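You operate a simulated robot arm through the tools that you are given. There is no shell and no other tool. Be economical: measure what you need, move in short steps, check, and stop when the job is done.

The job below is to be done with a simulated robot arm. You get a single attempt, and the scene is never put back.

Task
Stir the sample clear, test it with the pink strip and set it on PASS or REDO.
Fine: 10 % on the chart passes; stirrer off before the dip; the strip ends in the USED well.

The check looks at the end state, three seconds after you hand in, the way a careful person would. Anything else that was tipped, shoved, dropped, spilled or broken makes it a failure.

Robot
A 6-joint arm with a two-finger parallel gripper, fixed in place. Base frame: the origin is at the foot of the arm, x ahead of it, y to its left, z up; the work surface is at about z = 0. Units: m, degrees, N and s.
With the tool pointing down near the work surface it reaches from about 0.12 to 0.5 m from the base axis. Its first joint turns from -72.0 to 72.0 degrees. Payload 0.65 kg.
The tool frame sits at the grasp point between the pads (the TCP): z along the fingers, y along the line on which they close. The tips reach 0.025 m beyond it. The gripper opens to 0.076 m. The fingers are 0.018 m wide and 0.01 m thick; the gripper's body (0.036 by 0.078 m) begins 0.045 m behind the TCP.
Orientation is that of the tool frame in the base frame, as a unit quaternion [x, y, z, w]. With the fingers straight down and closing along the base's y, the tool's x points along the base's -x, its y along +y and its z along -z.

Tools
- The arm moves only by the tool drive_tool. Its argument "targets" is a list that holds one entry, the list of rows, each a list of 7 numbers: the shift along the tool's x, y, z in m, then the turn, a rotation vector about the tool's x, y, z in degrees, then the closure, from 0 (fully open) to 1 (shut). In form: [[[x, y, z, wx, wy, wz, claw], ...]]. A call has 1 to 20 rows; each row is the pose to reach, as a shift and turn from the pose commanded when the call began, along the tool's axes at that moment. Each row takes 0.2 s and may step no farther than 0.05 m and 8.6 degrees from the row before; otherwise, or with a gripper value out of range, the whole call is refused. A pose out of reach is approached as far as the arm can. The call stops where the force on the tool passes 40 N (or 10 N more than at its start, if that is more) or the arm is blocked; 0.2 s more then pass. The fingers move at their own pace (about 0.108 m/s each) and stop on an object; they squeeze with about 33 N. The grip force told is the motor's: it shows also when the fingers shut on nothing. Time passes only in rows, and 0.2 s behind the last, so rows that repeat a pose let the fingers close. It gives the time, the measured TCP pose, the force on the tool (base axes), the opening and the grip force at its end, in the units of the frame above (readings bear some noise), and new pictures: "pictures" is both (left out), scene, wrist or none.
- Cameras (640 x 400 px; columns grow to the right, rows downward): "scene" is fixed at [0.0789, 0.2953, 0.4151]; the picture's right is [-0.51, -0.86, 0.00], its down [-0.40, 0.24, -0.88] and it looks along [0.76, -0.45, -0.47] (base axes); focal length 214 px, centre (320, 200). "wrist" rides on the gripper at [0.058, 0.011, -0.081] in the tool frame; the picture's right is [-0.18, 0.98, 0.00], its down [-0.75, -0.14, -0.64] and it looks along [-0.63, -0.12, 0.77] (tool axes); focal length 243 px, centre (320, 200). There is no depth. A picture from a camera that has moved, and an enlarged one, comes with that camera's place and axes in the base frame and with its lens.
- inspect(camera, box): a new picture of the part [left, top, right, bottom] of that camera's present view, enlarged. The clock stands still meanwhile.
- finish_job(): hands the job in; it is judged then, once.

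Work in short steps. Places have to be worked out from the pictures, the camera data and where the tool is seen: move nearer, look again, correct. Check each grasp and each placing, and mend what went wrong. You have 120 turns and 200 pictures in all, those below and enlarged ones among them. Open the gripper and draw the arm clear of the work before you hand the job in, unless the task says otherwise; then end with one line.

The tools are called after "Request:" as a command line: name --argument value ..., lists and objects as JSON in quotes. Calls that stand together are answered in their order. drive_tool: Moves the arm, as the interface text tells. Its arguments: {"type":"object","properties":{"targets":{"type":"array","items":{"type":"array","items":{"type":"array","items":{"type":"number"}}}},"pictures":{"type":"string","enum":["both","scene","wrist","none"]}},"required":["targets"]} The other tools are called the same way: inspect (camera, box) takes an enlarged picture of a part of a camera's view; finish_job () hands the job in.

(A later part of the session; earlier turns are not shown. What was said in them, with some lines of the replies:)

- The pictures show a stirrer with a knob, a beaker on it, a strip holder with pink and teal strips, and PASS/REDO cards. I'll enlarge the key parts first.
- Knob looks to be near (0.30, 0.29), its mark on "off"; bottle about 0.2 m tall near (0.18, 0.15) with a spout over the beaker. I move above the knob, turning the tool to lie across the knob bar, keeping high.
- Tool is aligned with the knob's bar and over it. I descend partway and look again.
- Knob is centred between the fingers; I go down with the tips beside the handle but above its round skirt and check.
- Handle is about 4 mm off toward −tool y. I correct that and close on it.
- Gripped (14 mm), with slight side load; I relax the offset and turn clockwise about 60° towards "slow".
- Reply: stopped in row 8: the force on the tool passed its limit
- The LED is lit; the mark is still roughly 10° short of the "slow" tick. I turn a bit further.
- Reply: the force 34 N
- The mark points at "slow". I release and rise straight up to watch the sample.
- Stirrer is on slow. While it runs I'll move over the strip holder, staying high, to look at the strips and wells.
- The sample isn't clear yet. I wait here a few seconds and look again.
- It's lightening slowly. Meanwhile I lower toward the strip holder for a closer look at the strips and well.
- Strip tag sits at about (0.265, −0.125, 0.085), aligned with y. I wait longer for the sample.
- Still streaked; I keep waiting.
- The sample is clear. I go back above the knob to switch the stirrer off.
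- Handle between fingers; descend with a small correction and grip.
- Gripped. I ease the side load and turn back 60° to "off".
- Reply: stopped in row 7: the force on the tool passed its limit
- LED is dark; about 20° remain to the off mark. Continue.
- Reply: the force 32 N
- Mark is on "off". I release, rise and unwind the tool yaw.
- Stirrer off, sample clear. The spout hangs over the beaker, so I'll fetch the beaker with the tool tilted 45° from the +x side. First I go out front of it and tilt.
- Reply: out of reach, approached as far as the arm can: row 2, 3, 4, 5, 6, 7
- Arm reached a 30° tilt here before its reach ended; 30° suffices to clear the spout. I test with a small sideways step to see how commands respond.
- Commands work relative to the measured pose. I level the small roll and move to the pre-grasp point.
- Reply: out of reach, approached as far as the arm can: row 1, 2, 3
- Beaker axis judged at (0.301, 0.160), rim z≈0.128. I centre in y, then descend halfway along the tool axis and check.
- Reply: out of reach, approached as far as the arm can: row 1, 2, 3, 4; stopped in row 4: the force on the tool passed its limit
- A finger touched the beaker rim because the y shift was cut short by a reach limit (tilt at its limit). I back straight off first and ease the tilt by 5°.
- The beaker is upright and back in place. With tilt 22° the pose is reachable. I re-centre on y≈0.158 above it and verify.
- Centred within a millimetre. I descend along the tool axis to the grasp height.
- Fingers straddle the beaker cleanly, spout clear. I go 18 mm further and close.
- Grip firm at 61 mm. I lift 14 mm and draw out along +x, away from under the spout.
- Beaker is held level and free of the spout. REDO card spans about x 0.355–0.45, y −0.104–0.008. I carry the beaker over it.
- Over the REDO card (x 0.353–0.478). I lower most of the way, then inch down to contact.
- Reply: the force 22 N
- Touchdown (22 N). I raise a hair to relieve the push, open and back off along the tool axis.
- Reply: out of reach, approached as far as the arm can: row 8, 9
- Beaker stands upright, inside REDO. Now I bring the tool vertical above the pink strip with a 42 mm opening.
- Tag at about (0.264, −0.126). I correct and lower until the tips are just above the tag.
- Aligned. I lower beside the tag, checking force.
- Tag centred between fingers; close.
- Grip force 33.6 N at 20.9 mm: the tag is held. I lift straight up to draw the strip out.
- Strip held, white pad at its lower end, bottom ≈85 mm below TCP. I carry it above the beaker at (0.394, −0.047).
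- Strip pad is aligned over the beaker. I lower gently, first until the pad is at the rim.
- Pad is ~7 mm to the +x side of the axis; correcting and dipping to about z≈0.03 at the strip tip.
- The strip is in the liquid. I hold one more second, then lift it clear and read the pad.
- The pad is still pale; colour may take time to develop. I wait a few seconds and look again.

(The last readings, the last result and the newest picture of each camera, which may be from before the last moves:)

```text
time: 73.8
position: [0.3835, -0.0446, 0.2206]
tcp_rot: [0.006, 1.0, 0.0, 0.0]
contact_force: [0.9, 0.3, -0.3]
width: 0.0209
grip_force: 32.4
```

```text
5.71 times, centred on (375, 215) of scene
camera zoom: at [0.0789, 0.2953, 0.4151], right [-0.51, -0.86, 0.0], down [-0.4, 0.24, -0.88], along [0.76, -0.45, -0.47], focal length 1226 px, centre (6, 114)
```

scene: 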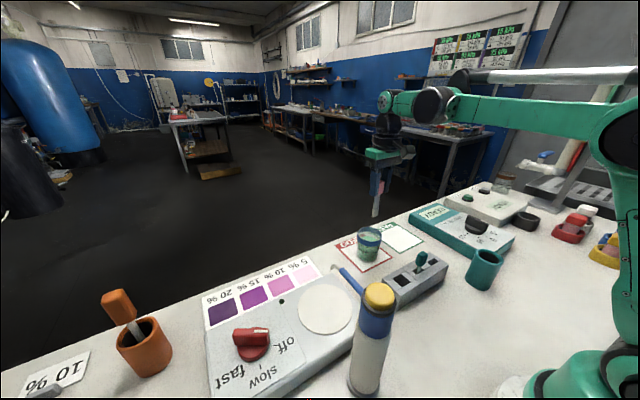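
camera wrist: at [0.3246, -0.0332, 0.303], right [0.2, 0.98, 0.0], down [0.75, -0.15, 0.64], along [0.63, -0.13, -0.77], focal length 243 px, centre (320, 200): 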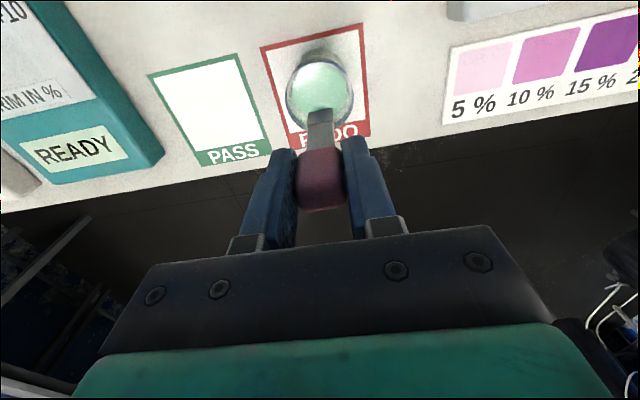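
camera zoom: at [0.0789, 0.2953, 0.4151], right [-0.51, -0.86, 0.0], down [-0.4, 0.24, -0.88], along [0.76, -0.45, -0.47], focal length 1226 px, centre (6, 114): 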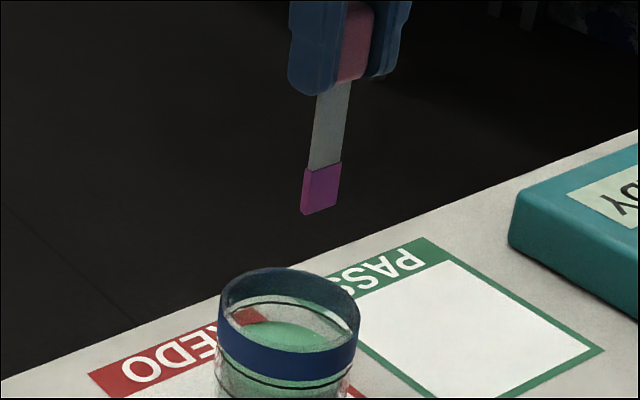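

Colour has developed to a purple. To match it fairly I carry the strip over near the chart and tilt it so the pad faces up beside the 10 % / 15 % patches.

Request:
drive_tool --targets '[[[0.002, 0.035, 0, 0, 0, 0, 0.8], [0.006, 0.075, 0, 0, -6, 0, 0.8], [0.01, 0.115, 0, 0, -12, 0, 0.8], [0.014, 0.155, 0.01, 0, -19, 0, 0.8], [0.018, 0.195, 0.02, 0, -26, 0, 0.8], [0.021, 0.235, 0.03, 0, -33, 0, 0.8], [0.024, 0.272, 0.045, 0, -40, 0, 0.8], [0.024, 0.272, 0.045, 0, -45, 0, 0.8], [0.024, 0.272, 0.045, 0, -45, 0, 0.8]]]'

Request:
inspect --camera "scene" --box '[190, 220, 350, 340]'

Request:
inspect --camera "wrist" --box '[200, 40, 440, 190]'

```text
time: 75.8
position: [0.3667, 0.227, 0.1767]
tcp_rot: [0.006, 0.924, -0.003, 0.383]
contact_force: [0.3, -0.1, 0.8]
width: 0.0205
grip_force: 32.8
camera wrist: at [0.2669, 0.2388, 0.1938], right [0.14, 0.98, 0.13], down [0.07, -0.14, 0.99], along [0.99, -0.13, -0.09], focal length 243 px, centre (320, 200)
```

scene: 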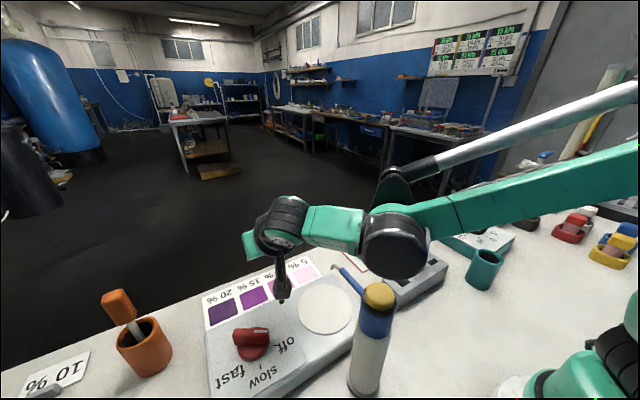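
wrist: 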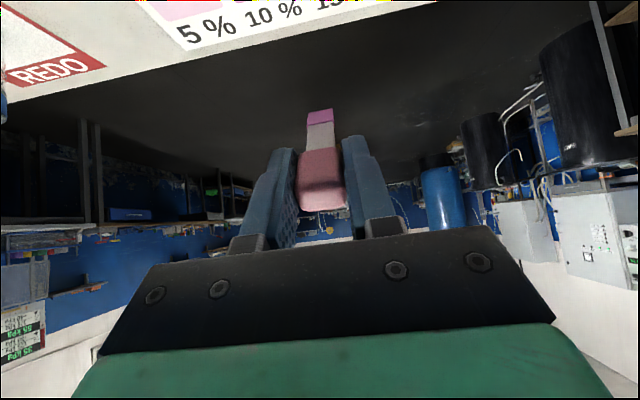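

```text
3.33 times, centred on (270, 280) of scene
camera zoom: at [0.0788, 0.2954, 0.4151], right [-0.51, -0.86, 0.0], down [-0.4, 0.24, -0.88], along [0.76, -0.45, -0.47], focal length 715 px, centre (487, -67)
```

zoom: 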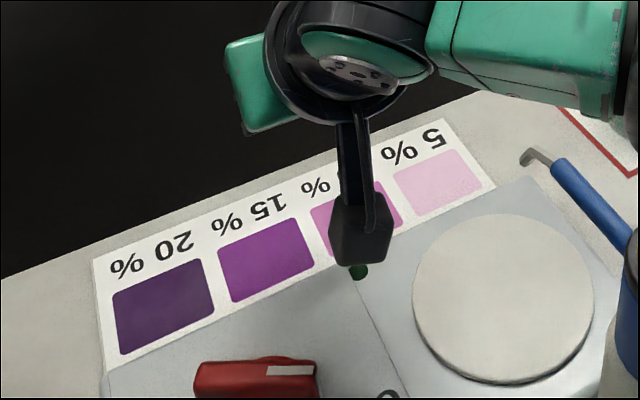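

```text
2.67 times, centred on (320, 115) of wrist
camera zoom: at [0.2669, 0.2388, 0.1938], right [0.14, 0.98, 0.13], down [0.07, -0.14, 0.99], along [0.99, -0.13, -0.09], focal length 647 px, centre (320, 427)
```

zoom: 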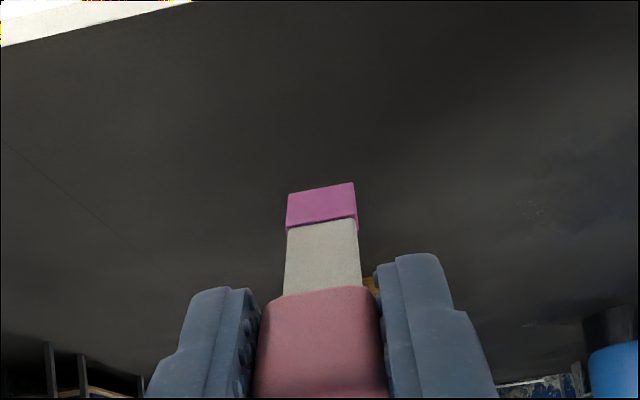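

The pad lit from above looks orchid-pink, close to 10 %. I tilt back 20° so the chart sits right behind the pad in the wrist view for direct comparison.

Request:
drive_tool --targets '[[[0, 0, 0, 0, 7, 0, 0.8], [0, 0, 0, 0, 14, 0, 0.8], [0, 0, 0, 0, 20, 0, 0.8], [0, 0, 0, 0, 20, 0, 0.8]]]' --pictures "wrist"

Request:
inspect --camera "wrist" --box '[200, 20, 440, 170]'

```text
time: 76.8
position: [0.3656, 0.2264, 0.1753]
tcp_rot: [0.005, 0.976, 0.0, 0.216]
contact_force: [-0.2, -0.2, -0.1]
width: 0.0209
grip_force: 32.2
camera wrist: at [0.2779, 0.2391, 0.2253], right [0.18, 0.98, 0.08], down [0.41, -0.15, 0.9], along [0.89, -0.13, -0.43], focal length 243 px, centre (320, 200)
```

wrist: 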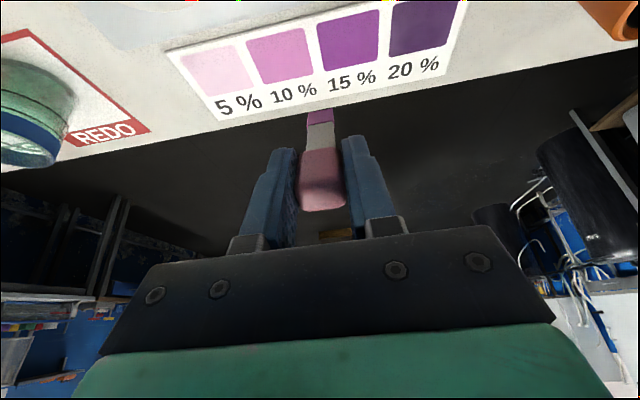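

```text
2.67 times, centred on (320, 95) of wrist
camera zoom: at [0.2779, 0.2391, 0.2253], right [0.18, 0.98, 0.08], down [0.41, -0.15, 0.9], along [0.89, -0.13, -0.43], focal length 647 px, centre (320, 480)
```

zoom: 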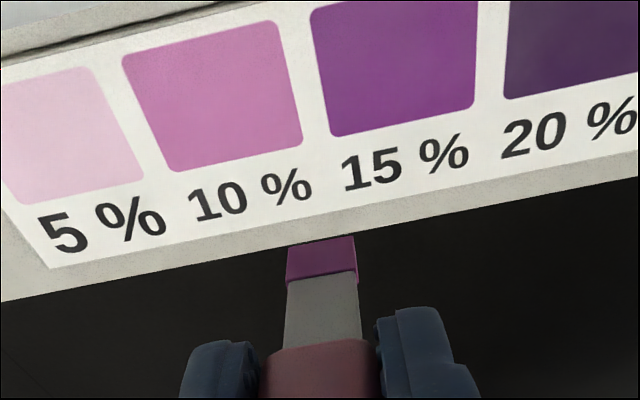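

Pad is pinker than 15 % even in shade. For a firmer match I tilt up a little (better lit) and draw back so pad and chart are both in view.

Request:
drive_tool --targets '[[[0.012, 0, -0.006, 0, -5, 0, 0.8], [0.024, 0, -0.012, 0, -10, 0, 0.8], [0.036, 0, -0.017, 0, -15, 0, 0.8], [0.036, 0, -0.017, 0, -15, 0, 0.8]]]' --pictures "none"

Request:
inspect --camera "wrist" --box '[220, 0, 440, 140]'

```text
time: 77.8
position: [0.3264, 0.2282, 0.1749]
tcp_rot: [0.007, 0.939, -0.003, 0.343]
contact_force: [-0.1, 0.0, -0.6]
width: 0.0207
grip_force: 33.0
```

```text
2.86 times, centred on (330, 70) of wrist
camera zoom: at [0.2284, 0.2407, 0.1996], right [0.15, 0.98, 0.12], down [0.16, -0.14, 0.98], along [0.97, -0.13, -0.18], focal length 693 px, centre (291, 571)
```

zoom: 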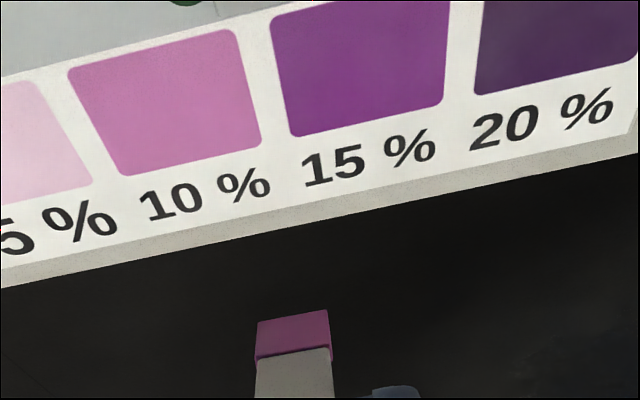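

Pad hue matches the 10 % patch (pinkish, not the violet 15 %), so the sample passes. Now the strip goes to the well: first I untilt and rise at the +x side, clear of the spout.

Request:
drive_tool --targets '[[[-0.01, 0, -0.002, 0, 8, 0, 0.8], [-0.02, 0, -0.004, 0, 16, 0, 0.8], [-0.03, 0, -0.007, 0, 24, 0, 0.8], [-0.04, 0, -0.009, 0, 32, 0, 0.8], [-0.0487, 0, -0.0113, 0, 40.1, 0, 0.8], [-0.0487, 0, -0.0113, 0, 40.1, 0, 0.8]]]' --pictures "none"

```text
time: 79.2
position: [0.3581, 0.2288, 0.214]
tcp_rot: [0.007, 1.0, 0.0, -0.002]
contact_force: [0.6, -0.4, 0.4]
width: 0.0209
grip_force: 32.7
```

Now across to above the well at about (0.264, −0.019).

Request:
drive_tool --targets '[[[-0.003, -0.042, 0, 0, 0, 0, 0.8], [-0.003, -0.084, 0, 0, 0, 0, 0.8], [-0.003, -0.126, 0, 0, 0, 0, 0.8], [-0.003, -0.168, 0, 0, 0, 0, 0.8], [0.02, -0.2, 0, 0, 0, 0, 0.8], [0.05, -0.23, 0, 0, 0, 0, 0.8], [0.0905, -0.249, 0, 0, 0, 0, 0.8], [0.0905, -0.249, 0, 0, 0, 0, 0.8]]]'

Request:
inspect --camera "wrist" --box '[180, 0, 420, 160]'

Request:
inspect --camera "scene" --box '[360, 170, 480, 310]'

```text
time: 81.0
position: [0.2639, -0.0262, 0.213]
tcp_rot: [0.007, 1.0, 0.0, 0.0]
contact_force: [-0.4, 0.5, 0.2]
width: 0.0208
grip_force: 33.1
camera wrist: at [0.2033, -0.0142, 0.2953], right [0.2, 0.98, 0.0], down [0.75, -0.15, 0.64], along [0.63, -0.13, -0.77], focal length 243 px, centre (320, 200)
```

scene: 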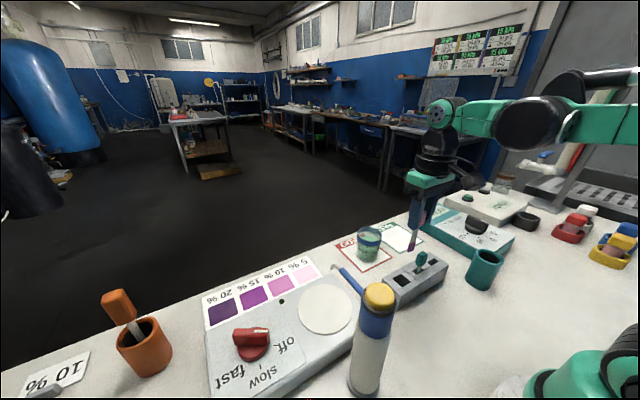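
wrist: 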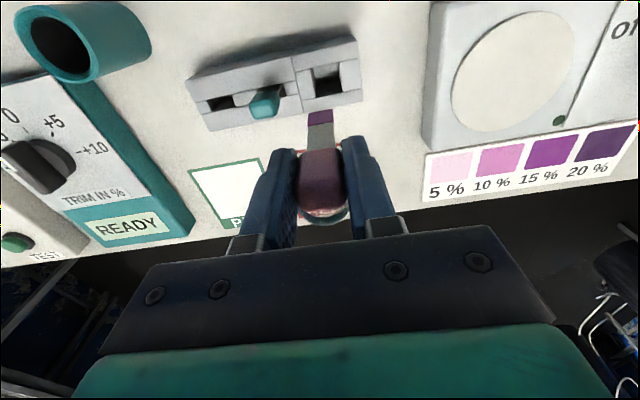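

```text
2.50 times, centred on (300, 80) of wrist
camera zoom: at [0.2033, -0.0142, 0.2953], right [0.2, 0.98, 0.0], down [0.75, -0.15, 0.64], along [0.63, -0.13, -0.77], focal length 606 px, centre (370, 500)
```

zoom: 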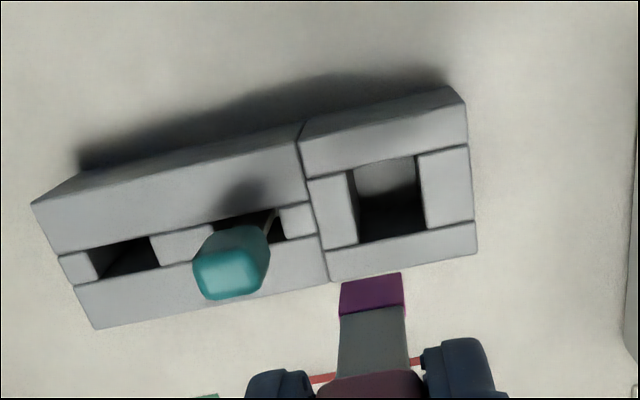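

```text
2.86 times, centred on (420, 240) of scene
camera zoom: at [0.0788, 0.2953, 0.4151], right [-0.51, -0.86, 0.0], down [-0.4, 0.24, -0.88], along [0.76, -0.45, -0.47], focal length 613 px, centre (34, 86)
```

zoom: 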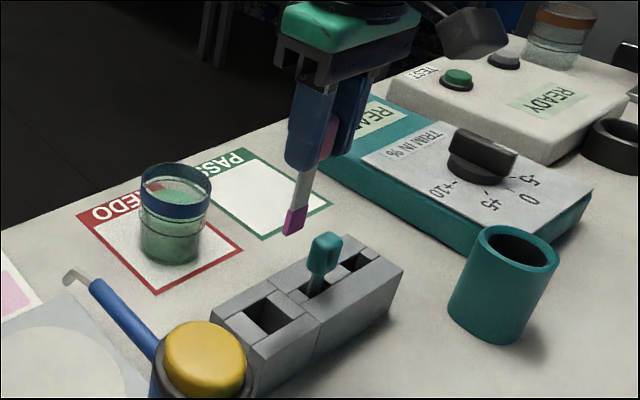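

Strip hangs straight; well opening centre ≈ (0.264, −0.020). I shift 6 mm in y and lower until the pad is just above the well, then check.

Request:
drive_tool --targets '[[[0, 0.006, 0.02, 0, 0, 0, 0.8], [0, 0.006, 0.045, 0, 0, 0, 0.8], [0, 0.006, 0.065, 0, 0, 0, 0.8], [0, 0.006, 0.065, 0, 0, 0, 0.8]]]' --pictures "none"

Request:
inspect --camera "wrist" --box '[230, 20, 430, 160]'

Request:
inspect --camera "scene" --box '[370, 220, 450, 310]'

```text
time: 82.0
position: [0.2638, -0.0155, 0.1493]
tcp_rot: [0.006, 1.0, 0.001, -0.001]
contact_force: [-0.3, 0.2, -1.2]
width: 0.0206
grip_force: 33.7
```

```text
2.86 times, centred on (330, 90) of wrist
camera zoom: at [0.2035, -0.0026, 0.231], right [0.2, 0.98, 0.0], down [0.75, -0.15, 0.64], along [0.63, -0.13, -0.77], focal length 693 px, centre (291, 514)
```

zoom: 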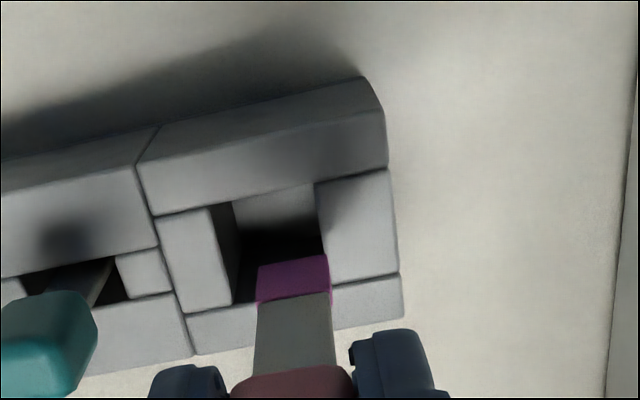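

```text
4.44 times, centred on (410, 265) of scene
camera zoom: at [0.0788, 0.2953, 0.4151], right [-0.51, -0.86, 0.0], down [-0.4, 0.24, -0.88], along [0.76, -0.45, -0.47], focal length 953 px, centre (-80, -89)
```

zoom: 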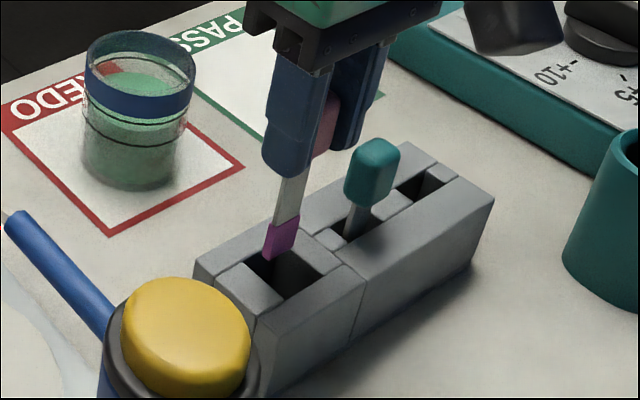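

Pad is ~3 mm to +y of the well centre; correct and insert.

Request:
drive_tool --targets '[[[0, -0.003, 0, 0, 0, 0, 0.8], [0, -0.003, 0.015, 0, 0, 0, 0.8], [0, -0.003, 0.03, 0, 0, 0, 0.8], [0, -0.003, 0.045, 0, 0, 0, 0.8], [0, -0.003, 0.05, 0, 0, 0, 0.8]]]' --pictures "none"

Request:
inspect --camera "wrist" --box '[230, 20, 430, 200]'

Request:
inspect --camera "scene" --box '[370, 220, 450, 310]'

```text
time: 83.2
position: [0.2633, -0.0171, 0.0995]
tcp_rot: [0.007, 1.0, 0.001, 0.0]
contact_force: [-0.5, 0.1, -0.2]
width: 0.021
grip_force: 33.6
```

```text
2.22 times, centred on (330, 110) of wrist
camera zoom: at [0.2027, -0.0059, 0.1809], right [0.2, 0.98, 0.0], down [0.75, -0.15, 0.64], along [0.63, -0.13, -0.77], focal length 539 px, centre (298, 400)
```

zoom: 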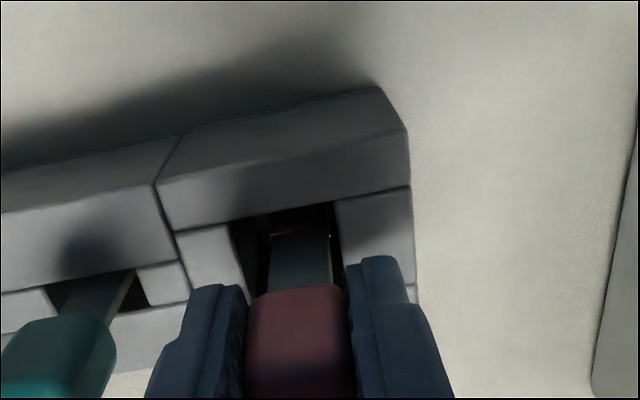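

```text
4.44 times, centred on (410, 265) of scene
camera zoom: at [0.0789, 0.2953, 0.4151], right [-0.51, -0.86, 0.0], down [-0.4, 0.24, -0.88], along [0.76, -0.45, -0.47], focal length 953 px, centre (-80, -89)
```

zoom: 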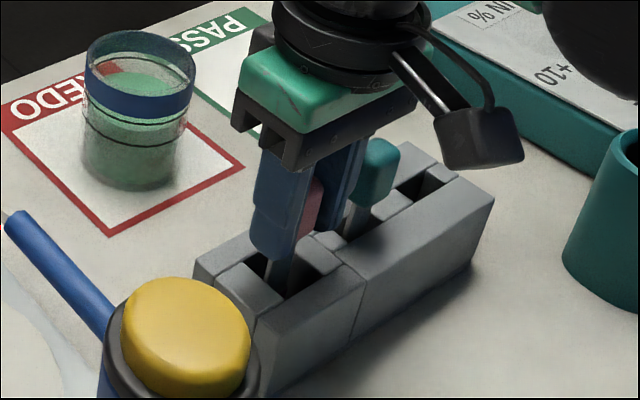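

Strip is inside the well. I lower 4 mm more, open partly and rise.

Request:
drive_tool --targets '[[[0, 0, 0.004, 0, 0, 0, 0.8], [0, 0, 0.004, 0, 0, 0, 0.6], [0, 0, 0.004, 0, 0, 0, 0.5], [0, 0, 0.004, 0, 0, 0, 0.5], [0, 0, -0.02, 0, 0, 0, 0.5], [0, 0, -0.05, 0, 0, 0, 0.5], [0, 0, -0.1, 0, 0, 0, 0.5], [0, 0, -0.12, 0, 0, 0, 0.5]]]' --pictures "none"

Request:
inspect --camera "wrist" --box '[180, 0, 440, 180]'

Request:
inspect --camera "scene" --box '[370, 220, 450, 310]'

```text
time: 85.0
position: [0.2595, -0.0195, 0.221]
tcp_rot: [0.007, 1.0, 0.0, 0.0]
contact_force: [0.3, 0.2, -0.1]
width: 0.0378
grip_force: 0.1
```

```text
2.22 times, centred on (310, 90) of wrist
camera zoom: at [0.1999, -0.0075, 0.3029], right [0.2, 0.98, 0.0], down [0.75, -0.15, 0.64], along [0.63, -0.13, -0.77], focal length 539 px, centre (342, 444)
```

zoom: 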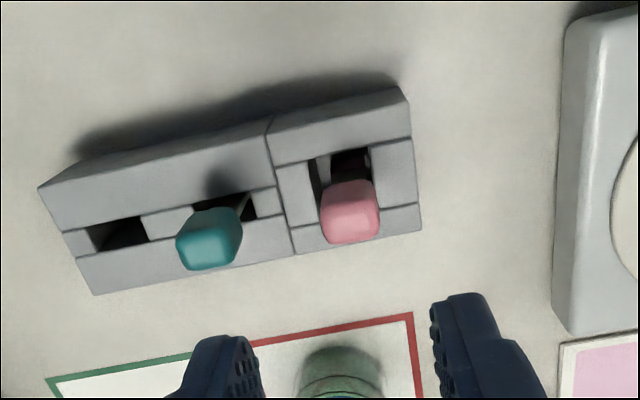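

```text
4.44 times, centred on (410, 265) of scene
camera zoom: at [0.0788, 0.2953, 0.4151], right [-0.51, -0.86, 0.0], down [-0.4, 0.24, -0.88], along [0.76, -0.45, -0.47], focal length 953 px, centre (-80, -89)
```

zoom: 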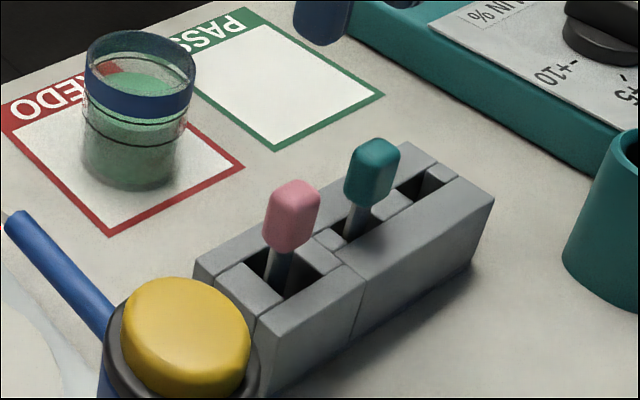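

Strip stands in the well. Now over the beaker, gripper fully open, to carry it to PASS.

Request:
drive_tool --targets '[[[-0.035, -0.006, 0, 0, 0, 0, 0.3], [-0.07, -0.013, 0, 0, 0, 0, 0], [-0.1, -0.02, 0, 0, 0, 0, 0], [-0.129, -0.0257, 0, 0, 0, 0, 0], [-0.129, -0.0257, 0.04, 0, 0, 0, 0], [-0.129, -0.0257, 0.06, 0, 0, 0, 0], [-0.129, -0.0257, 0.06, 0, 0, 0, 0]]]' --pictures "wrist"

Request:
inspect --camera "scene" --box '[310, 160, 430, 290]'

```text
time: 86.5
position: [0.3915, -0.0448, 0.1592]
tcp_rot: [0.006, 1.0, 0.0, -0.001]
contact_force: [0.0, 0.2, 0.3]
width: 0.0762
grip_force: 0.0
camera wrist: at [0.3319, -0.0319, 0.2415], right [0.2, 0.98, 0.0], down [0.75, -0.15, 0.64], along [0.63, -0.13, -0.77], focal length 243 px, centre (320, 200)
```

wrist: 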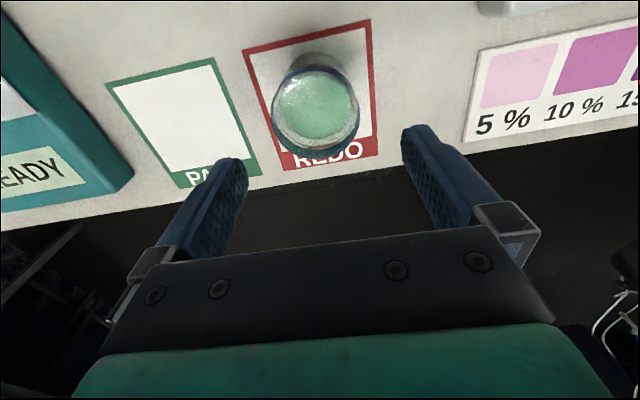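

```text
3.08 times, centred on (370, 225) of scene
camera zoom: at [0.0789, 0.2953, 0.4151], right [-0.51, -0.86, 0.0], down [-0.4, 0.24, -0.88], along [0.76, -0.45, -0.47], focal length 660 px, centre (166, 123)
```

zoom: 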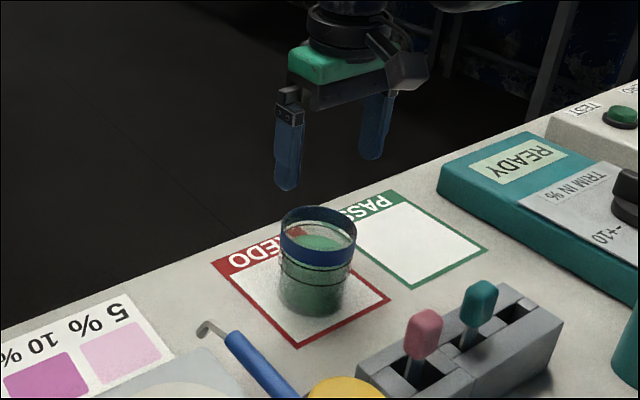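

Beaker centre ≈ (0.387, −0.047). I correct a few mm and lower so tips just pass the rim.

Request:
drive_tool --targets '[[[0.003, -0.0025, 0.01, 0, 0, 0, 0], [0.003, -0.0025, 0.03, 0, 0, 0, 0], [0.003, -0.0025, 0.045, 0, 0, 0, 0], [0.003, -0.0025, 0.045, 0, 0, 0, 0]]]' --pictures "wrist"

```text
time: 87.5
position: [0.3889, -0.0475, 0.1144]
tcp_rot: [0.008, 1.0, 0.0, -0.001]
contact_force: [0.0, 0.5, 0.1]
width: 0.076
grip_force: 0.1
camera wrist: at [0.3291, -0.0359, 0.1973], right [0.2, 0.98, 0.0], down [0.75, -0.15, 0.64], along [0.63, -0.13, -0.77], focal length 243 px, centre (320, 200)
```

wrist: 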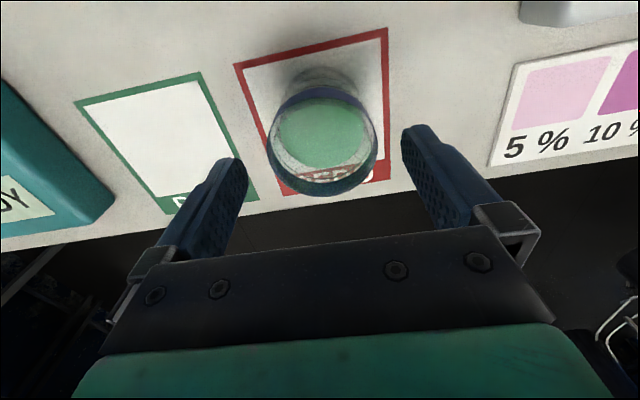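

Centred to ~1.5 mm. I go down to z≈0.062 and close.

Request:
drive_tool --targets '[[[0, 0.001, 0.018, 0, 0, 0, 0], [0, 0.001, 0.036, 0, 0, 0, 0], [0, 0.001, 0.052, 0, 0, 0, 0], [0, 0.001, 0.052, 0, 0, 0, 0], [0, 0.001, 0.052, 0, 0, 0, 0.2], [0, 0.001, 0.052, 0, 0, 0, 0.4], [0, 0.001, 0.052, 0, 0, 0, 0.4]]]' --pictures "wrist"

Request:
inspect --camera "scene" --box '[310, 160, 430, 290]'

```text
time: 89.2
position: [0.3887, -0.0459, 0.0636]
tcp_rot: [0.006, 1.0, 0.0, -0.001]
contact_force: [-0.4, 1.0, 1.1]
width: 0.0609
grip_force: 33.1
camera wrist: at [0.3288, -0.0344, 0.1452], right [0.2, 0.98, 0.0], down [0.75, -0.15, 0.64], along [0.63, -0.13, -0.77], focal length 243 px, centre (320, 200)
```

wrist: 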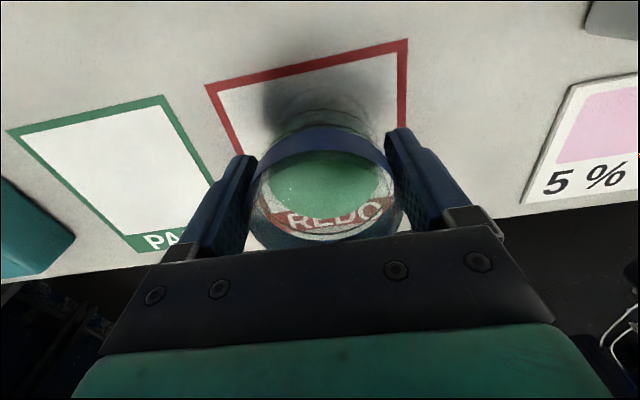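

```text
3.08 times, centred on (370, 225) of scene
camera zoom: at [0.0789, 0.2953, 0.4151], right [-0.51, -0.86, 0.0], down [-0.4, 0.24, -0.88], along [0.76, -0.45, -0.47], focal length 660 px, centre (166, 123)
```

zoom: 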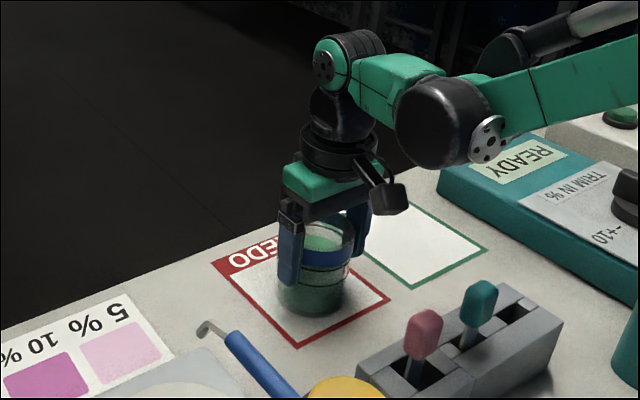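

Beaker held. PASS card centre judged at (0.403, −0.186). I lift 30 mm and carry it over.

Request:
drive_tool --targets '[[[0, 0, -0.015, 0, 0, 0, 0.4], [0, 0, -0.03, 0, 0, 0, 0.4], [-0.003, -0.03, -0.03, 0, 0, 0, 0.4], [-0.006, -0.065, -0.03, 0, 0, 0, 0.4], [-0.009, -0.1, -0.03, 0, 0, 0, 0.4], [-0.0127, -0.125, -0.03, 0, 0, 0, 0.4], [-0.0127, -0.14, -0.03, 0, 0, 0, 0.4], [-0.0127, -0.14, -0.03, 0, 0, 0, 0.4]]]' --pictures "wrist"

Request:
inspect --camera "scene" --box '[330, 150, 470, 290]'

```text
time: 91.0
position: [0.3989, -0.1872, 0.0917]
tcp_rot: [0.006, 1.0, 0.0, -0.002]
contact_force: [-0.7, 0.3, -2.1]
width: 0.0605
grip_force: 32.8
camera wrist: at [0.3397, -0.1748, 0.1749], right [0.2, 0.98, 0.0], down [0.75, -0.15, 0.64], along [0.63, -0.13, -0.77], focal length 243 px, centre (320, 200)
```

wrist: 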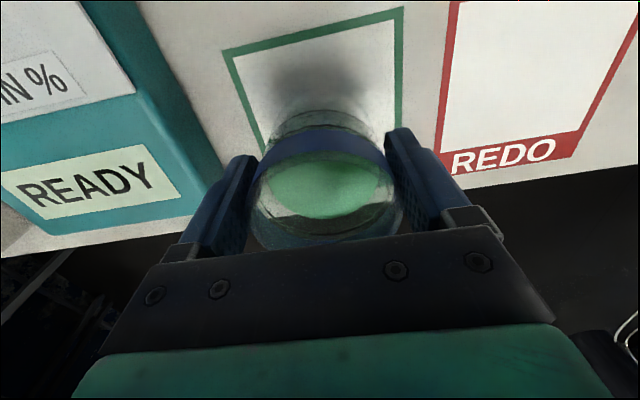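

```text
2.86 times, centred on (400, 220) of scene
camera zoom: at [0.0789, 0.2953, 0.4151], right [-0.51, -0.86, 0.0], down [-0.4, 0.24, -0.88], along [0.76, -0.45, -0.47], focal length 613 px, centre (91, 143)
```

zoom: 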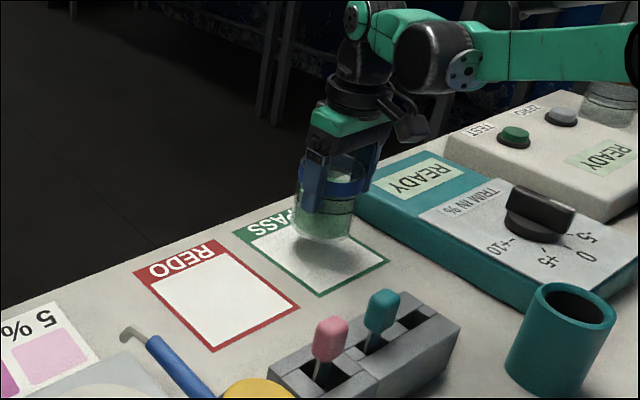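

Well placed over PASS. Lower to touchdown.

Request:
drive_tool --targets '[[[0, 0.001, 0.012, 0, 0, 0, 0.4], [0, 0.001, 0.022, 0, 0, 0, 0.4], [0, 0.001, 0.0275, 0, 0, 0, 0.4], [0, 0.001, 0.0275, 0, 0, 0, 0.4]]]' --pictures "none"

```text
time: 92.0
position: [0.3994, -0.1858, 0.065]
tcp_rot: [0.006, 1.0, 0.0, -0.001]
contact_force: [0.1, 0.5, -2.3]
width: 0.0604
grip_force: 33.1
```

Still bearing its weight; I inch down 2 mm.

Request:
drive_tool --targets '[[[0, 0, 0.001, 0, 0, 0, 0.4], [0, 0, 0.002, 0, 0, 0, 0.4], [0, 0, 0.002, 0, 0, 0, 0.4]]]' --pictures "none"

```text
time: 92.8
position: [0.3994, -0.1856, 0.0633]
tcp_rot: [0.007, 1.0, 0.001, -0.001]
contact_force: [-0.5, -0.5, -0.3]
width: 0.0605
grip_force: 32.8
```

Weight has come off: it's standing. I open and rise straight up.

Request:
drive_tool --targets '[[[0, 0, 0, 0, 0, 0, 0.2], [0, 0, 0, 0, 0, 0, 0], [0, 0, 0, 0, 0, 0, 0], [0, 0, -0.02, 0, 0, 0, 0], [0, 0, -0.04, 0, 0, 0, 0], [0, 0, -0.08, 0, 0, 0, 0], [0, 0, -0.12, 0, 0, 0, 0], [0.04, 0, -0.15, 0, 0, 0, 0], [0.08, 0, -0.17, 0, 0, 0, 0], [0.12, 0, -0.18, 0, 0, 0, 0]]]'

Request:
inspect --camera "scene" --box '[200, 200, 480, 390]'

Request:
inspect --camera "wrist" --box '[180, 0, 480, 180]'

```text
time: 95.0
position: [0.2795, -0.1829, 0.2399]
tcp_rot: [0.007, 1.0, 0.0, -0.001]
contact_force: [1.4, -0.7, 0.1]
width: 0.076
grip_force: 0.1
camera wrist: at [0.2204, -0.1709, 0.3215], right [0.2, 0.98, 0.0], down [0.75, -0.15, 0.64], along [0.63, -0.13, -0.77], focal length 243 px, centre (320, 200)
```

scene: 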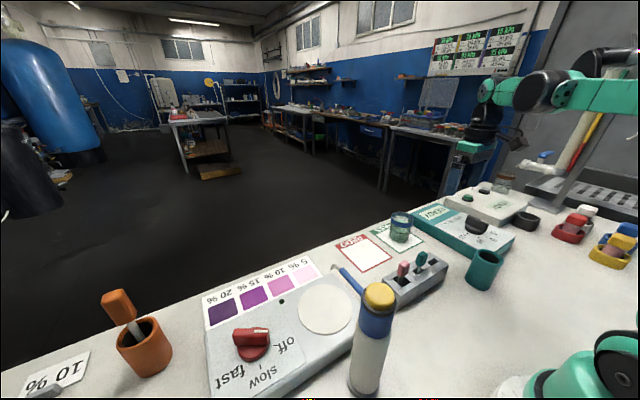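
wrist: 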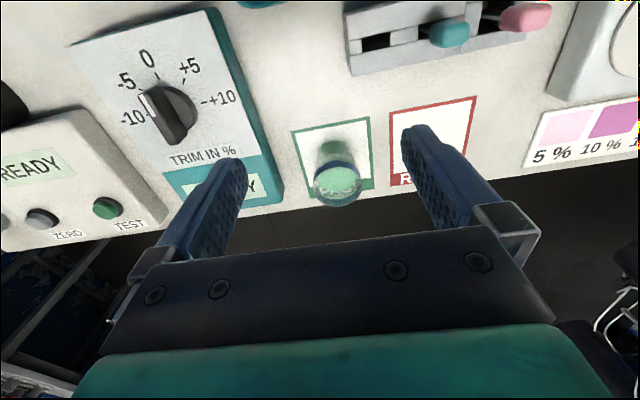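

```text
2.11 times, centred on (340, 295) of scene
camera zoom: at [0.0789, 0.2953, 0.4151], right [-0.51, -0.86, 0.0], down [-0.4, 0.24, -0.88], along [0.76, -0.45, -0.47], focal length 452 px, centre (278, 0)
```

zoom: 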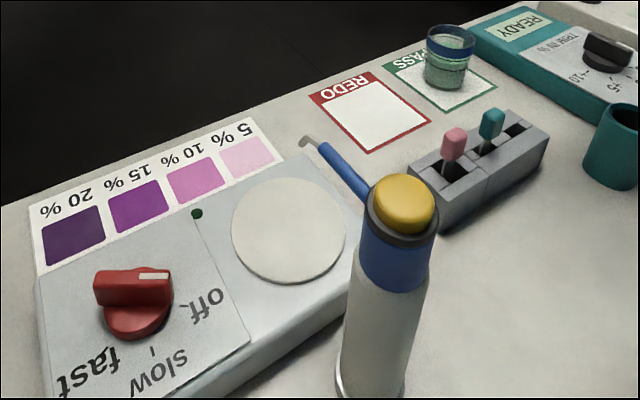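

```text
2.13 times, centred on (330, 90) of wrist
camera zoom: at [0.2204, -0.1709, 0.3215], right [0.2, 0.98, 0.0], down [0.75, -0.15, 0.64], along [0.63, -0.13, -0.77], focal length 518 px, centre (299, 435)
```

zoom: 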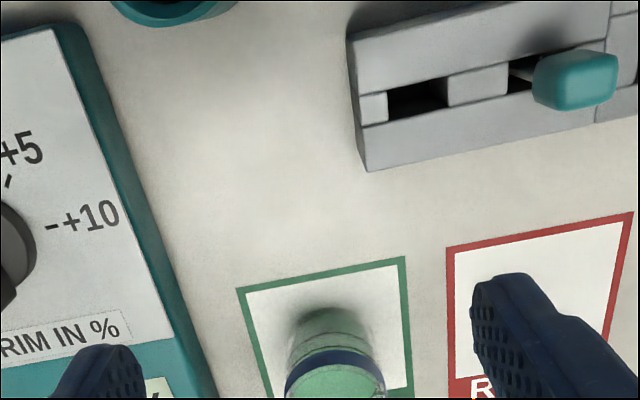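

Everything checks out in the last pictures: the beaker is upright inside PASS, the strip is in the well, the stirrer is off, nothing else has moved, and the arm is clear. I'm handing in.

Request:
finish_job

```text
The job is handed in.
```

I stirred the sample clear and turned the stirrer off before the dip. The strip matched the 10 % patch by eye, so the beaker is on PASS and the strip is in the square well (its USED label not read up close).
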